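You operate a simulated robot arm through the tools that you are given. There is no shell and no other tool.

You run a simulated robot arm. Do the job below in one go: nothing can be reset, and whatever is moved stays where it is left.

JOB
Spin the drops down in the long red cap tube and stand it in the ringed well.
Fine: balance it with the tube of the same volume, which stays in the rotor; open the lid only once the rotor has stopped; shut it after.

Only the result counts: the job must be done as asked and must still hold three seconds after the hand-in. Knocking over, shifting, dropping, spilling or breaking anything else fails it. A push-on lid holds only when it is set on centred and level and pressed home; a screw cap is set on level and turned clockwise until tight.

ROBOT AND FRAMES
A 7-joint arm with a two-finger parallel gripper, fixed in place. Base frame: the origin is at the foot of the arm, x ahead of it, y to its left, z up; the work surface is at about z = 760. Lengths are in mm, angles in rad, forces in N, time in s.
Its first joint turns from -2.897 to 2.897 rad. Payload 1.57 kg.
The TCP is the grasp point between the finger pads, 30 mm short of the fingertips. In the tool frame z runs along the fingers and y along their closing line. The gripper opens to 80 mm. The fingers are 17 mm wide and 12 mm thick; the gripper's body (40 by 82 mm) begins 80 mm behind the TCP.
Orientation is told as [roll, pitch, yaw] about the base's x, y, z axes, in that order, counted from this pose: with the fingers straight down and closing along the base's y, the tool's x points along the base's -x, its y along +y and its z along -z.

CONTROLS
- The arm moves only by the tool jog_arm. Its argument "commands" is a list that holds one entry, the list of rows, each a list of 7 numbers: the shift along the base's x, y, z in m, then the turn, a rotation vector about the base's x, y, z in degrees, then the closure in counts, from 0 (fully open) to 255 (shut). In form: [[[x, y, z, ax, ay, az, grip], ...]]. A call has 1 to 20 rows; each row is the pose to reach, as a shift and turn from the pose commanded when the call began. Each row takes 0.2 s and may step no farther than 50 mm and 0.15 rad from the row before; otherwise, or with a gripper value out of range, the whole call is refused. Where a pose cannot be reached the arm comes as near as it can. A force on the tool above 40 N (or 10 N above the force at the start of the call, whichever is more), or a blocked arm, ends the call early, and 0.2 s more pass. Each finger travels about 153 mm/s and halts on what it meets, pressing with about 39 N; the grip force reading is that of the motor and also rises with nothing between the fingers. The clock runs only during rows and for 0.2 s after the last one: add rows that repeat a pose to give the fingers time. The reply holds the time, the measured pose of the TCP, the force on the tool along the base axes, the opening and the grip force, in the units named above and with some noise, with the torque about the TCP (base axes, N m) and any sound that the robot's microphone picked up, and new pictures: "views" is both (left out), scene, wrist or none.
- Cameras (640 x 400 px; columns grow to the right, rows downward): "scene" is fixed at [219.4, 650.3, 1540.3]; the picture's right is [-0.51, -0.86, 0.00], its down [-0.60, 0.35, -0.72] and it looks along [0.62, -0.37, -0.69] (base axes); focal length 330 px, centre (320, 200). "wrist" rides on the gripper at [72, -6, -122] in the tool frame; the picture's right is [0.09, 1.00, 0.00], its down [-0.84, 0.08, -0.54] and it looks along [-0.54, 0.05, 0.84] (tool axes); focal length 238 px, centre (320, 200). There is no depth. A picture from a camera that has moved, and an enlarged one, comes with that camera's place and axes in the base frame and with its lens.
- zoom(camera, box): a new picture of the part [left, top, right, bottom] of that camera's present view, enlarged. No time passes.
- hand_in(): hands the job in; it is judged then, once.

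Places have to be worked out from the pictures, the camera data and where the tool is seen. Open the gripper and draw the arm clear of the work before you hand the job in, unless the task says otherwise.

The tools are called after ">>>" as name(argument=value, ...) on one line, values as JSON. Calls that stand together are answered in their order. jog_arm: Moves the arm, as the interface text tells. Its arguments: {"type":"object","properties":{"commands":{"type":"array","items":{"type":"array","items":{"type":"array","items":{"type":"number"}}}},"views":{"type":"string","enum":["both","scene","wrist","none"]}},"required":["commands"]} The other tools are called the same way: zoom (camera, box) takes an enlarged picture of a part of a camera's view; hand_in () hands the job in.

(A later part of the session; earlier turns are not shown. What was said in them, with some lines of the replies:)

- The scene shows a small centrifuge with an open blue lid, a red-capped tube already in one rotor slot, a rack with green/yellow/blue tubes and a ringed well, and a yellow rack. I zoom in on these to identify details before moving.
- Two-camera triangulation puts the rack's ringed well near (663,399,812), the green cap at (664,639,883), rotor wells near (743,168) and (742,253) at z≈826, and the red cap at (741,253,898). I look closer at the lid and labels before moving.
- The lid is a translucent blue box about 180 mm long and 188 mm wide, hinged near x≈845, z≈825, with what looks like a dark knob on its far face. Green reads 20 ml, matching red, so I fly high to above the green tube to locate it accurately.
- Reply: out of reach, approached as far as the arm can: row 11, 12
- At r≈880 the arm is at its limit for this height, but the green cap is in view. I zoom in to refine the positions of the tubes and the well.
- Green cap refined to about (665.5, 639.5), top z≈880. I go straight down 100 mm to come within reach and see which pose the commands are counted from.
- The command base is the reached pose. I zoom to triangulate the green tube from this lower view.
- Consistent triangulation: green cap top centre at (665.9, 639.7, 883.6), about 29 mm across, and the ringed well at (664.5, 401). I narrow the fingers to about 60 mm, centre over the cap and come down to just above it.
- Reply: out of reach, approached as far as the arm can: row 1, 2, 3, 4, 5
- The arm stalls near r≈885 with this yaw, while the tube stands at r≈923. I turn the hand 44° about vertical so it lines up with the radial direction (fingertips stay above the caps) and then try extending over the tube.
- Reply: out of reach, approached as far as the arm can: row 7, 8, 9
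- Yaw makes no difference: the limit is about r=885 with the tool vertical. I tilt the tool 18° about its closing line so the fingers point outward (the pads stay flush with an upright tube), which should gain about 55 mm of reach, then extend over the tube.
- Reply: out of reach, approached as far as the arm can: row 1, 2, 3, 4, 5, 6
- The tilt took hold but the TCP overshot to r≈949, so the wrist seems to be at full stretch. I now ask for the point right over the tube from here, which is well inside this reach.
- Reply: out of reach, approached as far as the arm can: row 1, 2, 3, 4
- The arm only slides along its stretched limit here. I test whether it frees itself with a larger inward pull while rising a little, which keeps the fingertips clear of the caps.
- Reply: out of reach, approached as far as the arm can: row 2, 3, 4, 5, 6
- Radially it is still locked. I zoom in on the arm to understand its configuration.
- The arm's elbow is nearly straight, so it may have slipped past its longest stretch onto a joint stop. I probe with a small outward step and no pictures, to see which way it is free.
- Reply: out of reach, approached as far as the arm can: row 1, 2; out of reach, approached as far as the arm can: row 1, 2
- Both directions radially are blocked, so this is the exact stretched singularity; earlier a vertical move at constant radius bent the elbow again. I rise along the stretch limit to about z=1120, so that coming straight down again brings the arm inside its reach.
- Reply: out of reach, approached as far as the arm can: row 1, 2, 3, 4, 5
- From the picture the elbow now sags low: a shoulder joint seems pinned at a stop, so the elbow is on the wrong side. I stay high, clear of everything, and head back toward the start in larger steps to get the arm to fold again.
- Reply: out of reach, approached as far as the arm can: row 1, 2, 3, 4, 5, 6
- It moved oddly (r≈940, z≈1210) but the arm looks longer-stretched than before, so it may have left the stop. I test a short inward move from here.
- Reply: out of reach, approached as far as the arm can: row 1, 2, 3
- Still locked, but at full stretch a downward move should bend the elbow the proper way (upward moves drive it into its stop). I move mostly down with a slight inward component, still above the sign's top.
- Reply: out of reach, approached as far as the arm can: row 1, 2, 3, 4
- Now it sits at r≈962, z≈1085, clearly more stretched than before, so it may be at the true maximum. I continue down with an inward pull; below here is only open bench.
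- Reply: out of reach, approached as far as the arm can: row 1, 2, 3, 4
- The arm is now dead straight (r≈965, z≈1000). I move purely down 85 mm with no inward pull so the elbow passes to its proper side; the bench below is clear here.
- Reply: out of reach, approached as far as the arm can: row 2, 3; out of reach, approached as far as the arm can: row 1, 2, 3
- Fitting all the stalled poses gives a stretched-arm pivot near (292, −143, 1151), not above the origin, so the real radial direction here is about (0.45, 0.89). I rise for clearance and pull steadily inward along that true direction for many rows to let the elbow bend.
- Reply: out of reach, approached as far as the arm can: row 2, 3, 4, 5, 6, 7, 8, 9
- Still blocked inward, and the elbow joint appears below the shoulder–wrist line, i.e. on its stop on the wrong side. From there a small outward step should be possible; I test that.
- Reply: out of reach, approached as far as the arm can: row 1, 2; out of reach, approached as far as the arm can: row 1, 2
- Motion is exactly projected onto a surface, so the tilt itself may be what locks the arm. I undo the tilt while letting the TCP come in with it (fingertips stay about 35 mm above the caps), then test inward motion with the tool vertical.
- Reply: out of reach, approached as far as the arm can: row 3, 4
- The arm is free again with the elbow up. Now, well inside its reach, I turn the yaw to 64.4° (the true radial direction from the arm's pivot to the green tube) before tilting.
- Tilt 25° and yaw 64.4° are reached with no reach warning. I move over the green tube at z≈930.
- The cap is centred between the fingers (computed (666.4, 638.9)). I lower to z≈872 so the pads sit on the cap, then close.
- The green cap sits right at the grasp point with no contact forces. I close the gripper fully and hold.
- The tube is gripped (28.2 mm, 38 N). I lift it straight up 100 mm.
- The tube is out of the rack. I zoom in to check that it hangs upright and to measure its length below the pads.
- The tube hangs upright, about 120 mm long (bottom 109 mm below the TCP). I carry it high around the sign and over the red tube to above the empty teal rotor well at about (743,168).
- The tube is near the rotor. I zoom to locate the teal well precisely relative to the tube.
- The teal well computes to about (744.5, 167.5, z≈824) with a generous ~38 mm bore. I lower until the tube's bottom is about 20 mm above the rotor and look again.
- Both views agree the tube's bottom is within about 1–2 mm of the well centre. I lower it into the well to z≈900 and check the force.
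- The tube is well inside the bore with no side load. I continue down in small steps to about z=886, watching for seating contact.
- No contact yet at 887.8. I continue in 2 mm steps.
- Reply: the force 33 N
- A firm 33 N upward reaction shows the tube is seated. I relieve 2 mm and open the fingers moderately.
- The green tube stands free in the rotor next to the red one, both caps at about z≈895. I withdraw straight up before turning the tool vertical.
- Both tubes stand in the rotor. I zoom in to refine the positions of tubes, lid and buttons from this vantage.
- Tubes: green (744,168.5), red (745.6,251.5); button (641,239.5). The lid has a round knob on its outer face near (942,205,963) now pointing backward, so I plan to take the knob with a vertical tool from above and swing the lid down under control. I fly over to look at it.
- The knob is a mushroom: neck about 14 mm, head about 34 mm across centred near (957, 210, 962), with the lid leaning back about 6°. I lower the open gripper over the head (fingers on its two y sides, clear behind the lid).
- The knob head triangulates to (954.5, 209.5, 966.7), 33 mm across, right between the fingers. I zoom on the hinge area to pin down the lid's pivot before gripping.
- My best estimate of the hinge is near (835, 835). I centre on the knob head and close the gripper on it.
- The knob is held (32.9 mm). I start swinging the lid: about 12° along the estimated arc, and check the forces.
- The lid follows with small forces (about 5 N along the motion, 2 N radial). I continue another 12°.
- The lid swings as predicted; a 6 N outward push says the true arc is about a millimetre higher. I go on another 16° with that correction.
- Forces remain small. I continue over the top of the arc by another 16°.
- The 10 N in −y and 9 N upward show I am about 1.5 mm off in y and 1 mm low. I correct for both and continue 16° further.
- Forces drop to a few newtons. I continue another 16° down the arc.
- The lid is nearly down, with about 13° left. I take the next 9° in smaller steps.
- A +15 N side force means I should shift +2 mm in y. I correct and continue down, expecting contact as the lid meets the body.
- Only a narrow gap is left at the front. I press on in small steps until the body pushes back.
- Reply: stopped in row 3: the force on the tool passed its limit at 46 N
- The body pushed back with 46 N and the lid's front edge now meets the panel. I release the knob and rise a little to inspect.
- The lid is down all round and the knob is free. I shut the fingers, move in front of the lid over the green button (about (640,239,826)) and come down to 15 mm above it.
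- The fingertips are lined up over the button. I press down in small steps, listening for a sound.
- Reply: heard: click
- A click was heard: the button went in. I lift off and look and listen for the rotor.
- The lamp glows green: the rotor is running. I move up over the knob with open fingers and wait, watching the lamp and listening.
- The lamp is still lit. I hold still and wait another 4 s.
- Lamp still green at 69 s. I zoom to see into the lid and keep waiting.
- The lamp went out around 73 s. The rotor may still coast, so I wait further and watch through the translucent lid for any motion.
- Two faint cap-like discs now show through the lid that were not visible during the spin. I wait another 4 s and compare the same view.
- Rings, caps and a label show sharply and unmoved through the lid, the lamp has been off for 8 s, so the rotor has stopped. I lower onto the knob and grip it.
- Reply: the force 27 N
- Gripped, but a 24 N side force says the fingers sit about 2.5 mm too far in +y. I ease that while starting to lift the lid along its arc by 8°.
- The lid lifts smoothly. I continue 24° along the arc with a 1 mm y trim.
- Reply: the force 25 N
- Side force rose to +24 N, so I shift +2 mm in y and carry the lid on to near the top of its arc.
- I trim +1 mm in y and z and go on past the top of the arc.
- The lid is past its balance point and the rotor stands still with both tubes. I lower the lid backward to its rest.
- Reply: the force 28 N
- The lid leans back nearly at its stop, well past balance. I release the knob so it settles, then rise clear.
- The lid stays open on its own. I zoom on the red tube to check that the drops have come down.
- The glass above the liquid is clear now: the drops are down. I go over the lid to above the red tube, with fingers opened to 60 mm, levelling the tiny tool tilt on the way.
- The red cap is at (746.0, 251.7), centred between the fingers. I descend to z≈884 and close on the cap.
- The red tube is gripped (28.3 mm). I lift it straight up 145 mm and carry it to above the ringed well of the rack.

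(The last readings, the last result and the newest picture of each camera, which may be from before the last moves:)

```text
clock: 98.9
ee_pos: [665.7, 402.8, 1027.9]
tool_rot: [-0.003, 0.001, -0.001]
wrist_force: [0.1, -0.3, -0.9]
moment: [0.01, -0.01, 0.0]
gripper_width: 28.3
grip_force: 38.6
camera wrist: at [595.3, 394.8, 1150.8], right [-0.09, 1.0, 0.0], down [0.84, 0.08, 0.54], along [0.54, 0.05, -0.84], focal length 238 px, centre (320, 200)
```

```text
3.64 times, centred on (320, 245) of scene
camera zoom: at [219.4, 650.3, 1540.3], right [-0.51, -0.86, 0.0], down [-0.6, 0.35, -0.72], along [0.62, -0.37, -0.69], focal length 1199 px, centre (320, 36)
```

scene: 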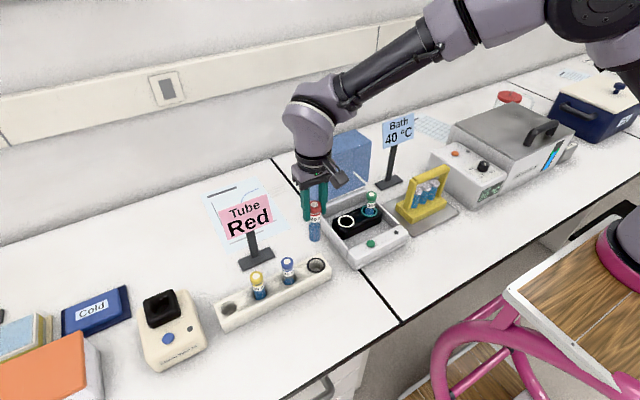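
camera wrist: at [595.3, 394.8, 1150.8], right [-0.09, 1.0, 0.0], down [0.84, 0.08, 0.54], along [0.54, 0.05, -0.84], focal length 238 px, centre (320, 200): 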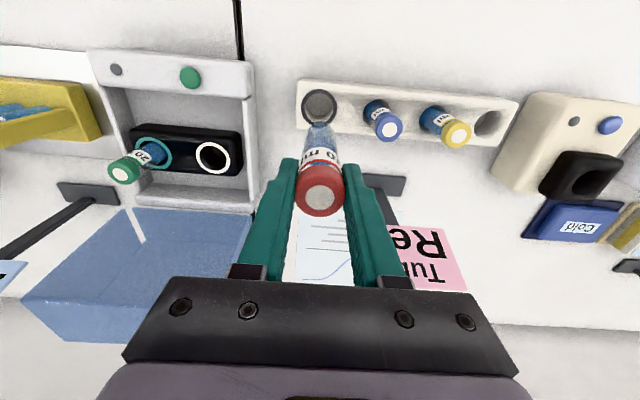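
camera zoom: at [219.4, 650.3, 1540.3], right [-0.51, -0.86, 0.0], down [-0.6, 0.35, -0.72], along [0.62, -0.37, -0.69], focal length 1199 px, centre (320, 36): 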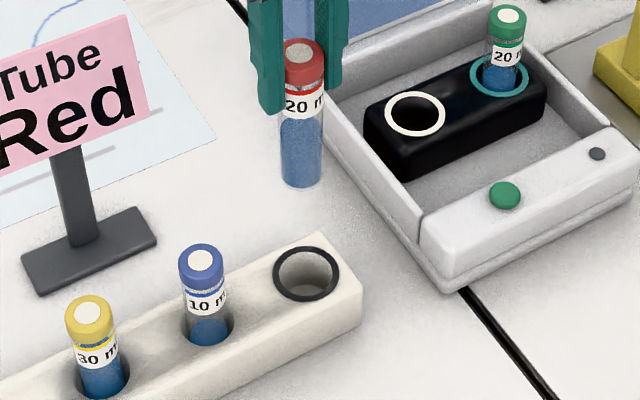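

The ring well computes to (664, 400) at z≈812. I lower until the tube's bottom is about 10 mm above the rack and check the alignment again.

>>> jog_arm(commands=[[[-0.001, -0.001, -0.03, 0, 0, 0, 255], [-0.001, -0.001, -0.065, 0, 0, 0, 255], [-0.001, -0.001, -0.093, 0, 0, 0, 255], [-0.001, -0.001, -0.093, 0, 0, 0, 255]]], views="both")

>>> zoom(camera="wrist", box=[240, 40, 400, 220])

>>> zoom(camera="scene", box=[270, 210, 360, 300])

```text
clock: 99.9
ee_pos: [664.0, 397.7, 935.4]
tool_rot: [0.0, 0.0, -0.002]
wrist_force: [0.3, -0.7, -1.0]
moment: [-0.01, -0.01, -0.01]
gripper_width: 28.2
grip_force: 38.3
camera wrist: at [593.9, 392.4, 1058.6], right [-0.09, 1.0, 0.0], down [0.84, 0.08, 0.54], along [0.54, 0.05, -0.84], focal length 238 px, centre (320, 200)
```

scene: 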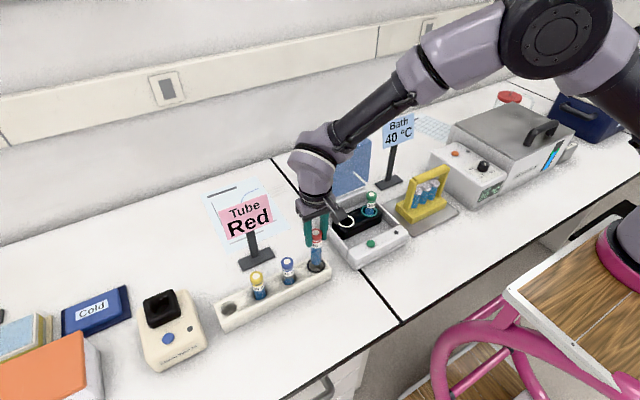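
wrist: 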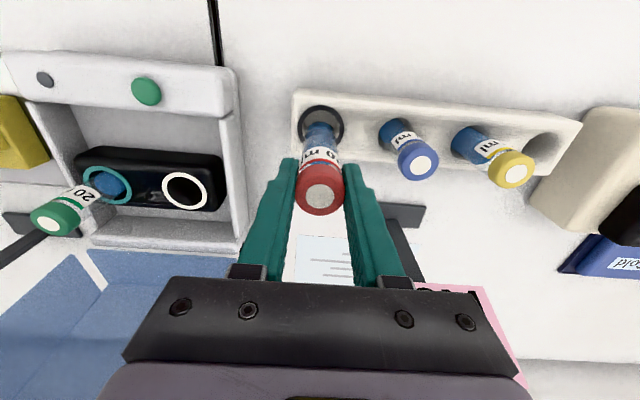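

```text
2.22 times, centred on (320, 130) of wrist
camera zoom: at [593.9, 392.4, 1058.6], right [-0.09, 1.0, 0.0], down [0.84, 0.08, 0.54], along [0.54, 0.05, -0.84], focal length 530 px, centre (320, 356)
```

zoom: 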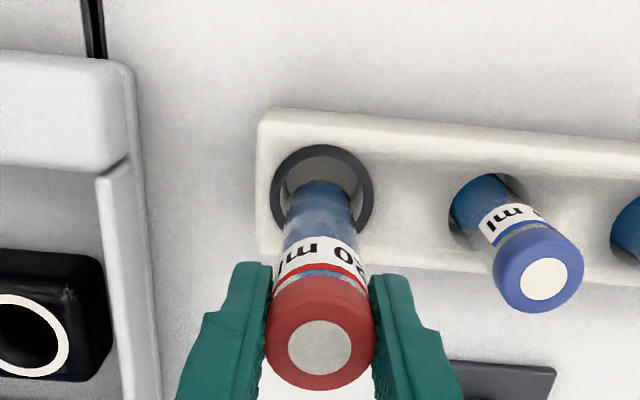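

```text
4.44 times, centred on (315, 255) of scene
camera zoom: at [219.4, 650.3, 1540.3], right [-0.51, -0.86, 0.0], down [-0.6, 0.35, -0.72], along [0.62, -0.37, -0.69], focal length 1465 px, centre (342, -44)
```

zoom: 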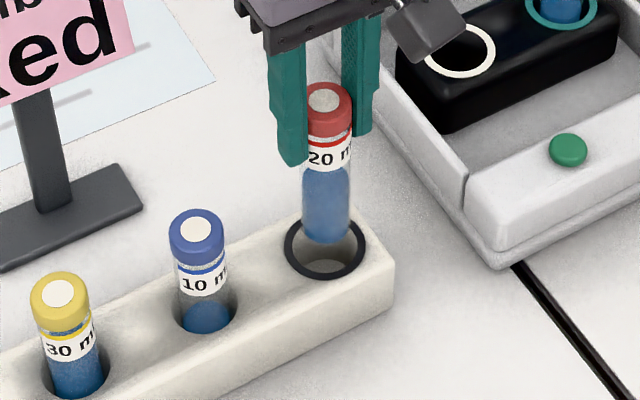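

The tube's bottom is about 3 mm toward −x of the well centre, well within the clearance; I shift +2 mm in x and +1 mm in y and lower it into the well.

>>> jog_arm(commands=[[[0.002, 0.001, -0.005, 0, 0, 0, 255], [0.002, 0.001, -0.02, 0, 0, 0, 255], [0.002, 0.001, -0.035, 0, 0, 0, 255], [0.002, 0.001, -0.05, 0, 0, 0, 255], [0.002, 0.001, -0.05, 0, 0, 0, 255]]], views="both")

>>> zoom(camera="scene", box=[270, 210, 360, 300])

```text
clock: 101.1
ee_pos: [669.2, 397.6, 886.4]
tool_rot: [-0.001, -0.001, -0.001]
wrist_force: [-0.2, -0.7, -0.1]
moment: [-0.02, -0.02, 0.05]
gripper_width: 28.0
grip_force: 37.8
camera wrist: at [597.7, 391.1, 1008.6], right [-0.09, 1.0, 0.0], down [0.84, 0.08, 0.54], along [0.54, 0.05, -0.84], focal length 238 px, centre (320, 200)
```

scene: 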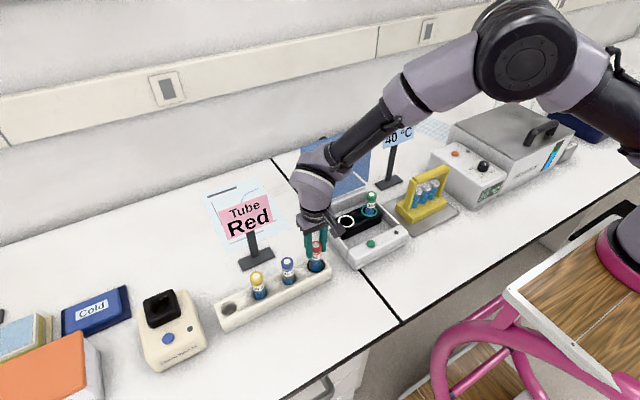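
wrist: 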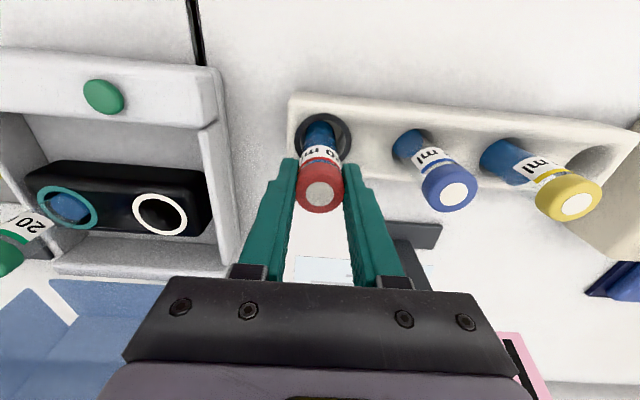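

```text
4.44 times, centred on (315, 255) of scene
camera zoom: at [219.4, 650.3, 1540.3], right [-0.51, -0.86, 0.0], down [-0.6, 0.35, -0.72], along [0.62, -0.37, -0.69], focal length 1465 px, centre (342, -44)
```

zoom: 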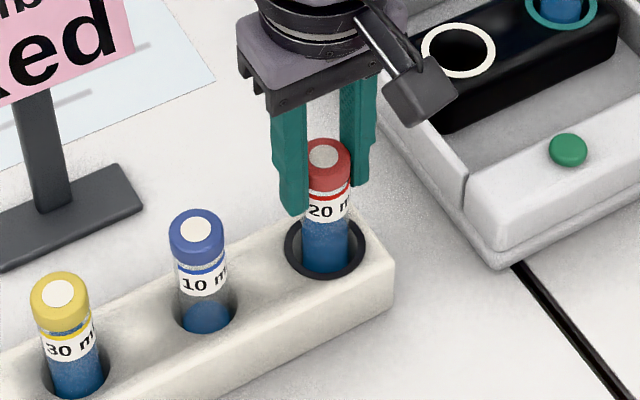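

The tube is inside the well without side load. I recentre by 2 mm and lower in small steps to the seat.

>>> jog_arm(commands=[[[-0.001, 0.001, -0.003, 0, 0, 0, 255], [-0.002, 0.002, -0.006, 0, 0, 0, 255], [-0.002, 0.002, -0.009, 0, 0, 0, 255], [-0.002, 0.002, -0.011, 0, 0, 0, 255], [-0.002, 0.002, -0.011, 0, 0, 0, 255]]], views="none")

```text
clock: 102.2
ee_pos: [668.5, 400.7, 880.2]
tool_rot: [0.004, -0.004, -0.004]
wrist_force: [-1.3, 2.5, 14.1]
moment: [0.94, 0.02, 0.02]
gripper_width: 28.0
grip_force: 38.1
stopped in row 5: the force on the tool passed its limit at 43 N (the readings are from after the stop); the commanded pose is now the measured one
```

Contact came at z≈880, about 6 mm earlier than expected, with some moment. I look before doing more.

>>> jog_arm(commands=[[[0, 0, 0.002, 0, 0, 0, 255], [0, 0, 0.003, 0, 0, 0, 255]]], views="both")

>>> zoom(camera="scene", box=[285, 225, 345, 285])

>>> zoom(camera="wrist", box=[260, 80, 390, 220])

```text
clock: 102.8
ee_pos: [667.2, 400.0, 881.4]
tool_rot: [0.0, -0.001, -0.003]
wrist_force: [0.3, 0.1, -0.5]
moment: [0.01, -0.01, -0.04]
gripper_width: 28.1
grip_force: 38.4
camera wrist: at [596.2, 393.5, 1002.6], right [-0.09, 1.0, 0.0], down [0.84, 0.07, 0.54], along [0.54, 0.05, -0.84], focal length 238 px, centre (320, 200)
```

scene: 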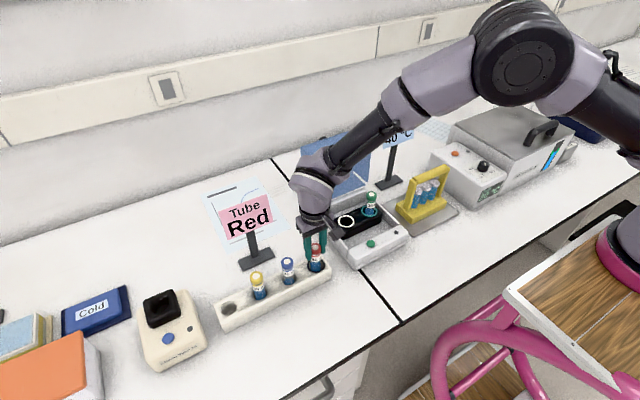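
wrist: 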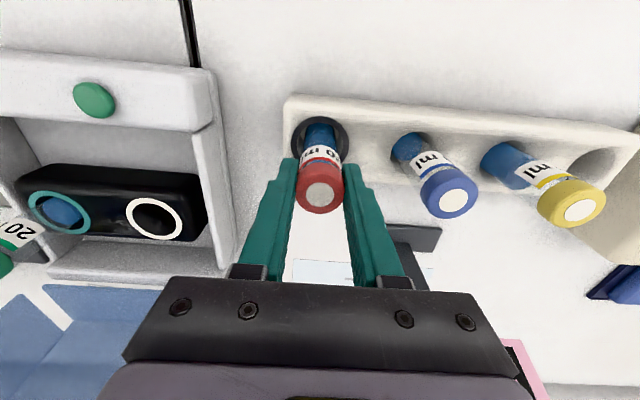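

```text
6.67 times, centred on (315, 255) of scene
camera zoom: at [219.4, 650.3, 1540.3], right [-0.51, -0.86, 0.0], down [-0.6, 0.35, -0.72], along [0.62, -0.37, -0.69], focal length 2198 px, centre (353, -167)
```

zoom: 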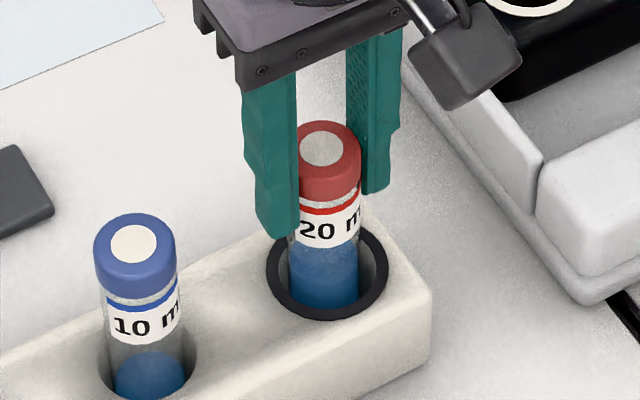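

```text
2.86 times, centred on (325, 150) of wrist
camera zoom: at [596.2, 393.5, 1002.6], right [-0.09, 1.0, 0.0], down [0.84, 0.07, 0.54], along [0.54, 0.05, -0.84], focal length 681 px, centre (306, 343)
```

zoom: 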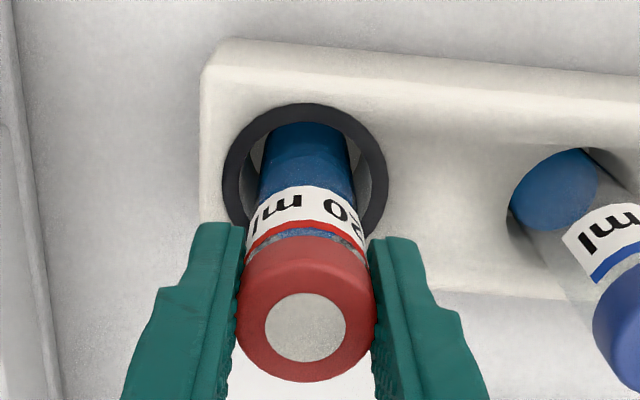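

Comparing views, the cap has crept about 7 mm lower between the pads, which exactly explains the early contact: the tube bottom was on the well's floor. I set it down the last 2–3 mm and open the fingers.

>>> jog_arm(commands=[[[-0.0005, 0, -0.0015, 0, 0, 0, 255], [-0.0005, 0, -0.0025, 0, 0, 0, 255], [-0.0005, 0, -0.0025, 0, 0, 0, 200], [-0.0005, 0, -0.0025, 0, 0, 0, 96], [-0.0005, 0, -0.0025, 0, 0, 0, 96], [-0.0005, 0, -0.0025, 0, 0, 0, 96]]], views="both")

>>> zoom(camera="scene", box=[285, 225, 345, 285])

>>> zoom(camera="wrist", box=[250, 80, 410, 220])

```text
clock: 104.2
ee_pos: [666.3, 401.0, 878.4]
tool_rot: [0.002, -0.004, -0.004]
wrist_force: [-0.1, -0.2, -0.1]
moment: [0.0, 0.05, 0.02]
gripper_width: 50.0
grip_force: 0.1
camera wrist: at [595.8, 393.7, 1001.1], right [-0.09, 1.0, 0.0], down [0.84, 0.07, 0.54], along [0.54, 0.05, -0.84], focal length 238 px, centre (320, 200)
```

scene: 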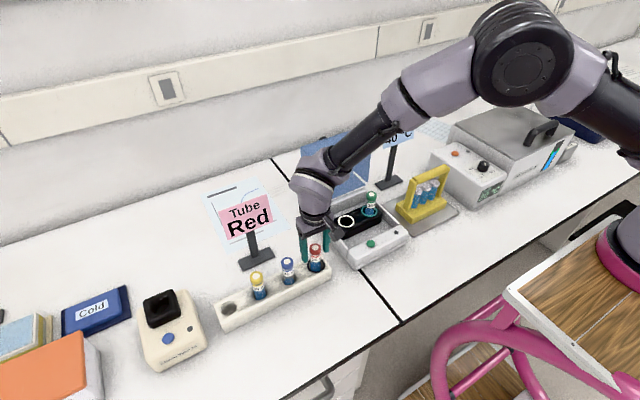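
wrist: 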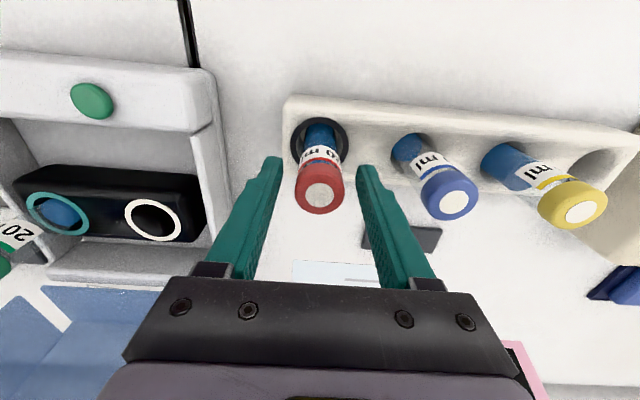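

```text
6.67 times, centred on (315, 255) of scene
camera zoom: at [219.4, 650.3, 1540.3], right [-0.51, -0.86, 0.0], down [-0.6, 0.35, -0.72], along [0.62, -0.37, -0.69], focal length 2198 px, centre (353, -167)
```

zoom: 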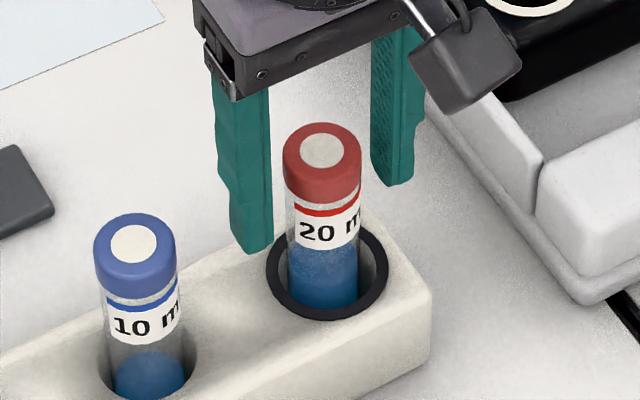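

```text
2.86 times, centred on (330, 150) of wrist
camera zoom: at [595.8, 393.7, 1001.1], right [-0.09, 1.0, 0.0], down [0.84, 0.07, 0.54], along [0.54, 0.05, -0.84], focal length 681 px, centre (291, 343)
```

zoom: 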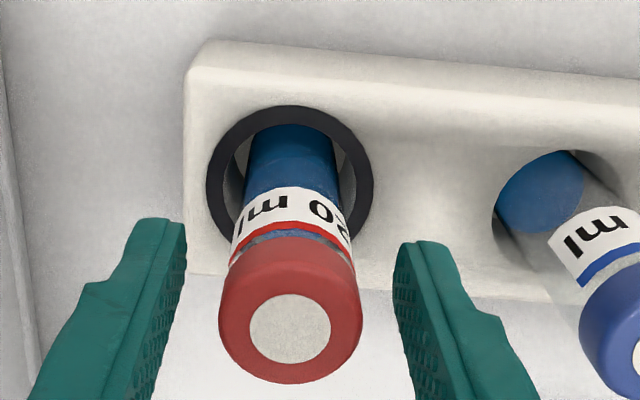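

The red tube stands upright in the ringed well. I withdraw straight up and fly back above the lid's knob.

>>> jog_arm(commands=[[[0, 0, 0.02, 0, 0, 0, 96], [0, 0, 0.055, 0, 0, 0, 96], [0, 0, 0.1, 0, 0, 0, 96], [0, 0, 0.145, 0, 0, 0, 96], [0, 0, 0.19, 0, 0, 0, 96], [0, 0, 0.23, 0, 0, 0, 40], [0.036, -0.024, 0.23, 0, 0, 0, 0], [0.072, -0.048, 0.23, 0, 0, 0, 0], [0.108, -0.072, 0.23, 0, 0, 0, 0], [0.144, -0.096, 0.23, 0, 0, 0, 0], [0.18, -0.12, 0.23, 0, 0, 0, 0], [0.216, -0.144, 0.23, 0, 0, 0, 0], [0.252, -0.168, 0.23, 0, 0, 0, 0], [0.285, -0.191, 0.23, 0, 0, 0, 0], [0.285, -0.191, 0.23, 0, 0, 0, 0], [0.285, -0.191, 0.23, 0, 0, 0, 0]]], views="both")

>>> zoom(camera="wrist", box=[260, 80, 380, 180])

>>> zoom(camera="scene", box=[200, 190, 400, 330])

```text
clock: 107.5
ee_pos: [952.9, 206.6, 1109.9]
tool_rot: [-0.001, -0.002, -0.003]
wrist_force: [0.1, 0.0, 0.3]
moment: [0.01, 0.0, 0.0]
gripper_width: 79.8
grip_force: 0.1
camera wrist: at [881.8, 200.6, 1232.5], right [-0.09, 1.0, 0.0], down [0.84, 0.07, 0.54], along [0.54, 0.05, -0.84], focal length 238 px, centre (320, 200)
```

scene: 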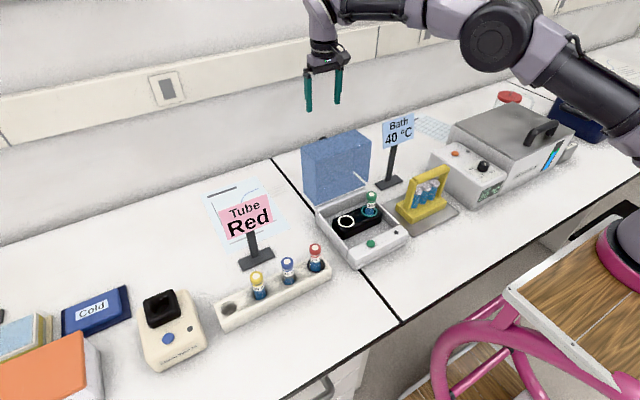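
wrist: 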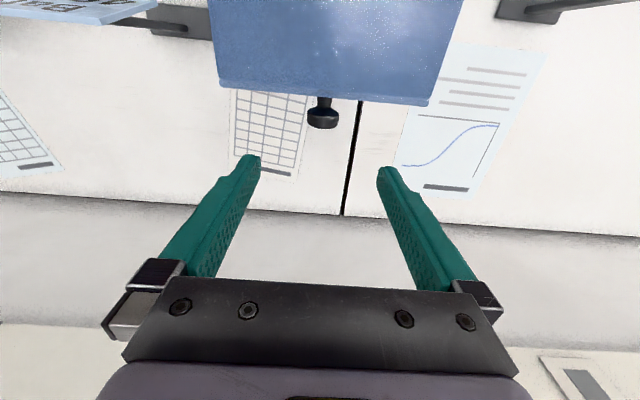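

```text
4.00 times, centred on (320, 130) of wrist
camera zoom: at [881.8, 200.6, 1232.5], right [-0.09, 1.0, 0.0], down [0.84, 0.07, 0.54], along [0.54, 0.05, -0.84], focal length 953 px, centre (320, 480)
```

zoom: 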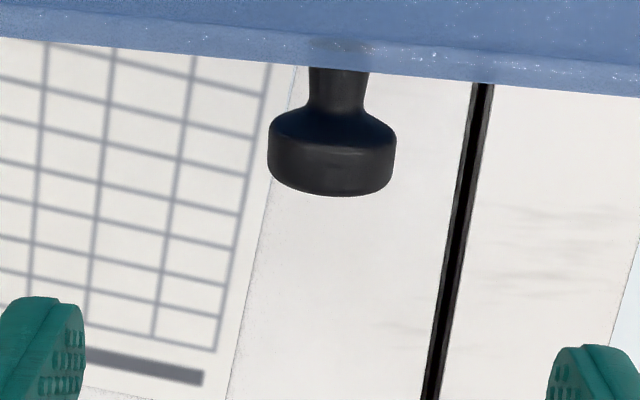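

```text
2.86 times, centred on (300, 260) of scene
camera zoom: at [219.4, 650.3, 1540.3], right [-0.51, -0.86, 0.0], down [-0.6, 0.35, -0.72], along [0.62, -0.37, -0.69], focal length 942 px, centre (377, 29)
```

zoom: 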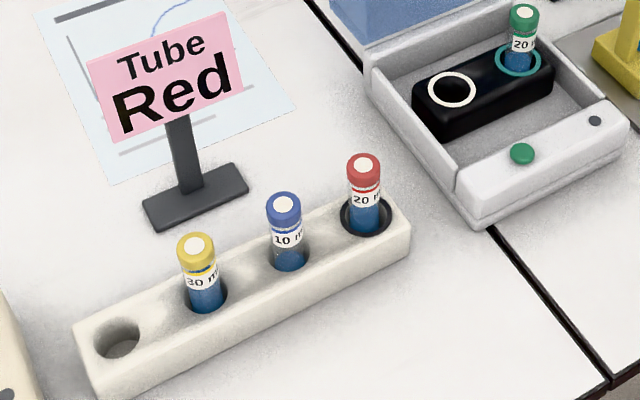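

The rack now holds yellow, blue and red, and green stays in the rotor. The knob head is at about (943.3, 209.2, 976.8) now; I lower the open fingers around it.

>>> jog_arm(commands=[[[-0.0087, 0.0023, 0, 0, 0, 0, 0], [-0.0087, 0.0023, -0.04, 0, 0, 0, 0], [-0.0087, 0.0023, -0.08, 0, 0, 0, 0], [-0.0087, 0.0023, -0.115, 0, 0, 0, 0], [-0.0087, 0.0023, -0.13, 0, 0, 0, 0], [-0.0087, 0.0023, -0.13, 0, 0, 0, 0]]], views="wrist")

>>> zoom(camera="wrist", box=[220, 100, 420, 240])

```text
clock: 109.0
ee_pos: [944.5, 212.3, 979.9]
tool_rot: [0.001, -0.003, -0.003]
wrist_force: [-1.0, -0.9, -1.5]
moment: [0.0, 0.01, 0.0]
gripper_width: 80.0
grip_force: 0.0
camera wrist: at [873.9, 205.3, 1102.1], right [-0.09, 1.0, 0.0], down [0.84, 0.07, 0.54], along [0.54, 0.05, -0.84], focal length 238 px, centre (320, 200)
```

wrist: 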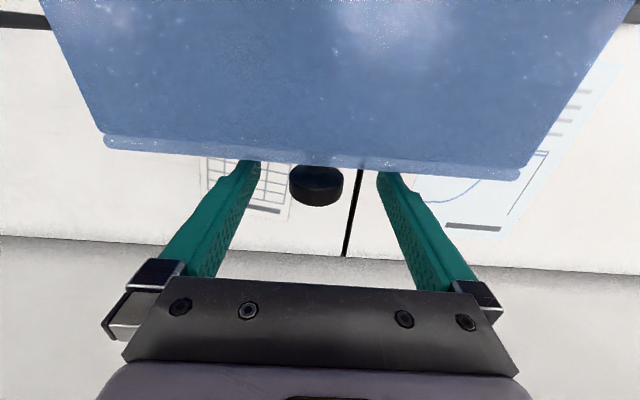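

```text
2.86 times, centred on (320, 170) of wrist
camera zoom: at [873.9, 205.3, 1102.1], right [-0.09, 1.0, 0.0], down [0.84, 0.07, 0.54], along [0.54, 0.05, -0.84], focal length 681 px, centre (320, 286)
```

zoom: 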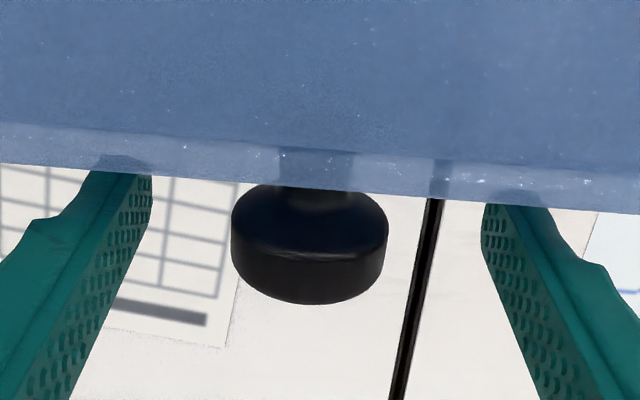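

The head sits at (944.5, 209.6, 975.3), 2 mm toward −y of the finger centre. I shift that, then close on it.

>>> jog_arm(commands=[[[0, -0.0022, -0.0005, 0, 0, 0, 0], [0, -0.0022, -0.0005, 0, 0, 0, 120], [0, -0.0022, -0.0005, 0, 0, 0, 255], [0, -0.0022, -0.0005, 0, 0, 0, 255], [0, -0.0022, -0.0005, 0, 0, 0, 255]]], views="none")

```text
clock: 110.2
ee_pos: [944.2, 209.5, 979.1]
tool_rot: [0.001, -0.001, -0.003]
wrist_force: [-0.8, 1.6, -0.2]
moment: [0.02, -0.01, 0.0]
gripper_width: 33.1
grip_force: 41.1
```

Gripped cleanly at 33.1 mm. I swing the lid shut along the same arc, first 20°.

>>> jog_arm(commands=[[[-0.0048, 0, 0.0036, 0, 0, 0, 255], [-0.0098, 0, 0.0071, 0, 0, 0, 255], [-0.0203, 0, 0.0138, 0, 0, 0, 255], [-0.0313, 0, 0.0198, 0, 0, 0, 255], [-0.0426, 0, 0.0249, 0, 0, 0, 255], [-0.0543, 0, 0.029, 0, 0, 0, 255], [-0.0543, 0, 0.029, 0, 0, 0, 255]]], views="none")

```text
clock: 111.8
ee_pos: [889.1, 210.0, 1008.4]
tool_rot: [0.003, -0.001, -0.004]
wrist_force: [3.5, 1.3, -3.0]
moment: [0.04, -0.71, -0.1]
gripper_width: 32.9
grip_force: 40.8
```

Forces stay around 4 N. I continue 24° over the top.

>>> jog_arm(commands=[[[-0.0119, 0, 0.0034, 0, 0, 0, 255], [-0.024, 0, 0.006, 0, 0, 0, 255], [-0.0363, 0, 0.0077, 0, 0, 0, 255], [-0.0487, 0, 0.0086, 0, 0, 0, 255], [-0.0611, 0, 0.0086, 0, 0, 0, 255], [-0.0735, 0, 0.0079, 0, 0, 0, 255], [-0.0735, 0, 0.0079, 0, 0, 0, 255]]], views="none")

```text
clock: 113.3
ee_pos: [814.9, 210.1, 1015.2]
tool_rot: [-0.001, -0.002, -0.003]
wrist_force: [5.4, -7.7, 0.0]
moment: [-0.15, -1.0, 0.04]
gripper_width: 33.3
grip_force: 40.8
```

I trim y by −1 mm and continue another 24°.

>>> jog_arm(commands=[[[-0.0123, -0.0008, -0.0014, 0, 0, 0, 255], [-0.0244, -0.001, -0.004, 0, 0, 0, 255], [-0.0363, -0.001, -0.0074, 0, 0, 0, 255], [-0.048, -0.001, -0.0116, 0, 0, 0, 255], [-0.0593, -0.001, -0.0168, 0, 0, 0, 255], [-0.0703, -0.001, -0.0226, 0, 0, 0, 255], [-0.0703, -0.001, -0.0226, 0, 0, 0, 255]]], views="scene")

```text
clock: 115.0
ee_pos: [744.6, 209.3, 992.7]
tool_rot: [0.003, -0.002, -0.004]
wrist_force: [4.0, -0.3, 3.2]
moment: [0.02, -1.0, 0.01]
gripper_width: 33.1
grip_force: 41.4
```

scene: 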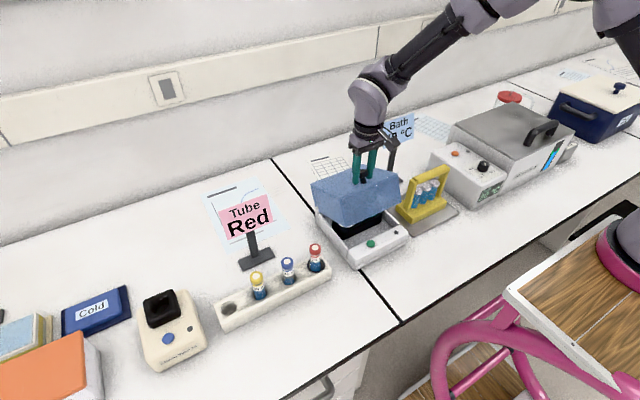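

Forces are small and the lid is about 25° from closed. I continue 20°.

>>> jog_arm(commands=[[[-0.0105, 0, -0.0066, 0, 0, 0, 255], [-0.0206, 0, -0.0139, 0, 0, 0, 255], [-0.0301, 0, -0.0219, 0, 0, 0, 255], [-0.0385, 0, -0.0307, 0, 0, 0, 255], [-0.0465, 0, -0.0399, 0, 0, 0, 255], [-0.0465, 0, -0.0399, 0, 0, 0, 255]]], views="scene")

>>> zoom(camera="scene", box=[300, 150, 430, 280])

```text
clock: 116.3
ee_pos: [699.1, 210.2, 952.8]
tool_rot: [0.002, -0.001, -0.002]
wrist_force: [5.4, -0.7, 3.0]
moment: [0.04, -1.21, 0.08]
gripper_width: 32.9
grip_force: 40.7
```

scene: 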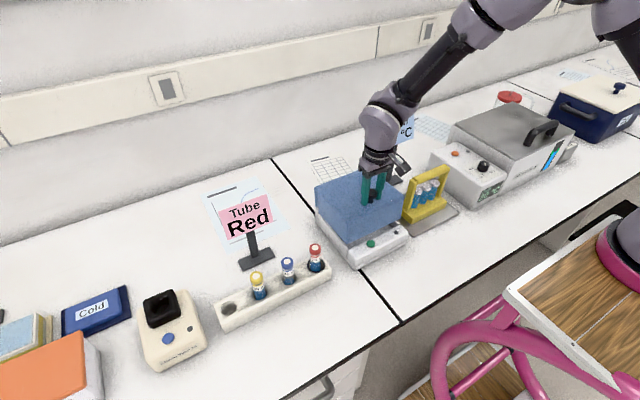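

```text
3.08 times, centred on (365, 215) of scene
camera zoom: at [219.4, 650.3, 1540.3], right [-0.51, -0.86, 0.0], down [-0.6, 0.35, -0.72], along [0.62, -0.37, -0.69], focal length 1014 px, centre (182, 154)
```

zoom: 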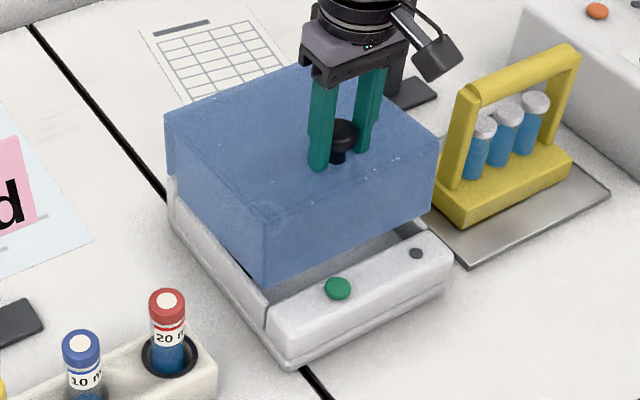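

A small gap remains. I press down the last few degrees until the body pushes back.

>>> jog_arm(commands=[[[-0.003, 0, -0.0038, 0, 0, 0, 255], [-0.0056, 0, -0.0075, 0, 0, 0, 255], [-0.0078, 0, -0.0108, 0, 0, 0, 255], [-0.0092, 0, -0.0138, 0, 0, 0, 255], [-0.0098, 0, -0.0155, 0, 0, 0, 255]]], views="scene")

>>> zoom(camera="scene", box=[300, 150, 430, 280])

```text
clock: 117.5
ee_pos: [688.9, 209.6, 940.2]
tool_rot: [0.005, -0.006, -0.003]
wrist_force: [-3.4, 4.5, 37.2]
moment: [0.04, -0.11, -0.01]
gripper_width: 33.3
grip_force: 41.6
```

scene: 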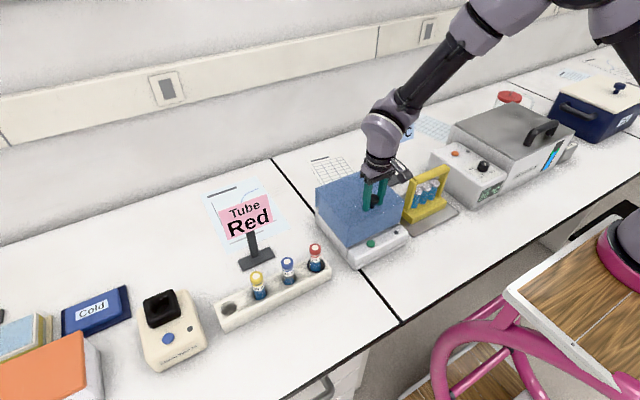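

```text
3.08 times, centred on (365, 215) of scene
camera zoom: at [219.4, 650.3, 1540.3], right [-0.51, -0.86, 0.0], down [-0.6, 0.35, -0.72], along [0.62, -0.37, -0.69], focal length 1014 px, centre (182, 154)
```

zoom: 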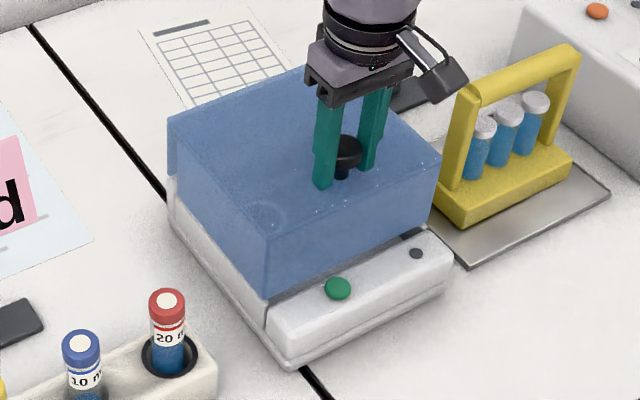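

The lid is pressed shut (37 N reaction, same pose as before). I open the fingers and rise clear.

>>> jog_arm(commands=[[[0, 0, 0.001, 0, 0, 0, 150], [0, 0, 0.001, 0, 0, 0, 64], [0, 0, 0.002, 0, 0, 0, 64], [0, 0, 0.03, 0, 0, 0, 64], [0, 0, 0.07, 0, 0, 0, 64], [0, 0, 0.11, 0, 0, 0, 40], [0, 0, 0.15, 0, 0, 0, 0], [-0.03, -0.02, 0.18, 0, 0, 0, 0], [-0.065, -0.035, 0.2, 0, 0, 0, 0], [-0.1, -0.055, 0.22, 0, 0, 0, 0], [-0.1, -0.055, 0.22, 0, 0, 0, 0]]], views="both")

>>> zoom(camera="scene", box=[200, 160, 430, 330])

>>> zoom(camera="wrist", box=[240, 60, 460, 230])

```text
clock: 120.0
ee_pos: [588.4, 154.8, 1160.7]
tool_rot: [0.001, -0.001, -0.005]
wrist_force: [0.0, -0.3, -0.5]
moment: [-0.02, 0.0, 0.01]
gripper_width: 80.2
grip_force: 0.1
camera wrist: at [518.2, 148.1, 1282.2], right [-0.09, 1.0, 0.0], down [0.84, 0.07, 0.54], along [0.54, 0.05, -0.84], focal length 238 px, centre (320, 200)
```

scene: 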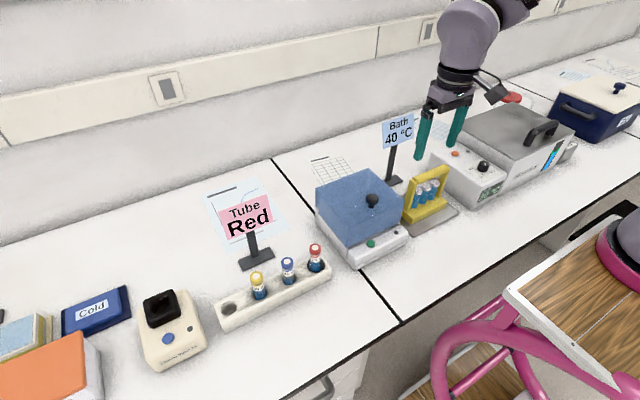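
wrist: 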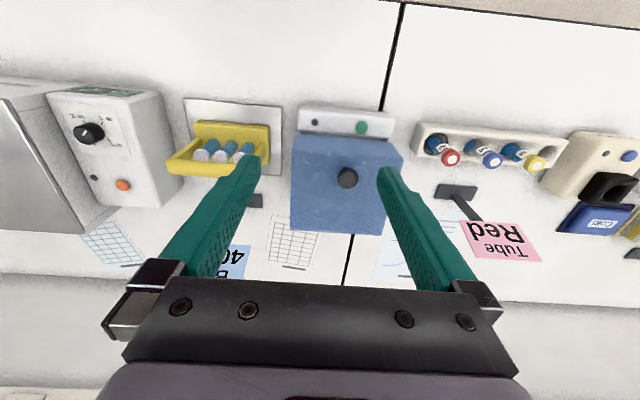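

```text
2.35 times, centred on (315, 245) of scene
camera zoom: at [219.4, 650.3, 1540.3], right [-0.51, -0.86, 0.0], down [-0.6, 0.35, -0.72], along [0.62, -0.37, -0.69], focal length 776 px, centre (332, 94)
```

zoom: 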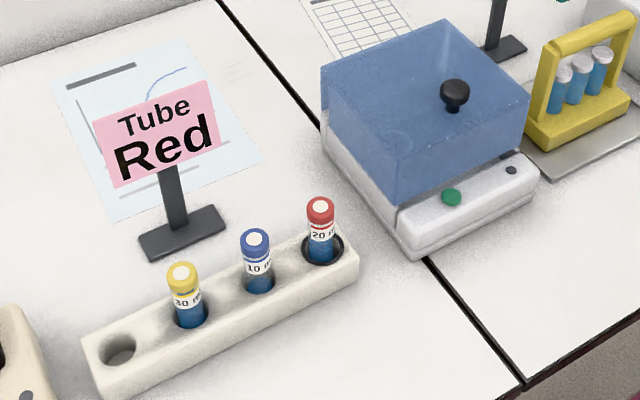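

```text
2.35 times, centred on (350, 145) of wrist
camera zoom: at [518.2, 148.1, 1282.2], right [-0.09, 1.0, 0.0], down [0.84, 0.07, 0.54], along [0.54, 0.05, -0.84], focal length 561 px, centre (249, 329)
```

zoom: 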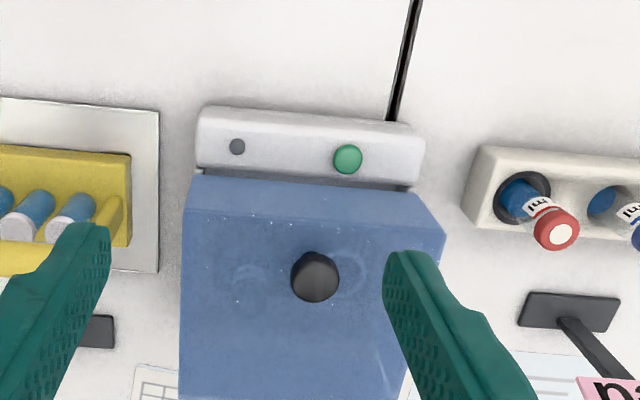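

The lid is shut with the lamp off, green is still in the rotor, and red stands upright in the ringed well. Nothing else has been disturbed, and the open gripper is clear of the work, so I hand the job in.

>>> hand_in()

```text
The job is handed in.
```

I spun down the red cap tube and stood it upright in the black-ringed well of the rack. I've handed the job in, but no verdict has come back.

- **Balance:** I used the green cap tube, also marked 20 ml, and left it in the rotor.
- **Spin:** The lamp went out after about 12 s. I waited another 8 s before opening the lid, by which time the tubes were clearly visible through it and not moving. Afterwards the glass above the liquid was clear of drops.
- **Lid:** It is shut again. I pressed it down until the body pushed back with about 37 N.
- **Slip:** The red tube slid about 7 mm down in the gripper while I carried it, so it met the bottom of the well earlier than expected. That contact reached 43 N before the arm stopped. The final pictures show it standing straight.

In those pictures everything else looked undisturbed. The gripper is open and the arm is clear of the work.
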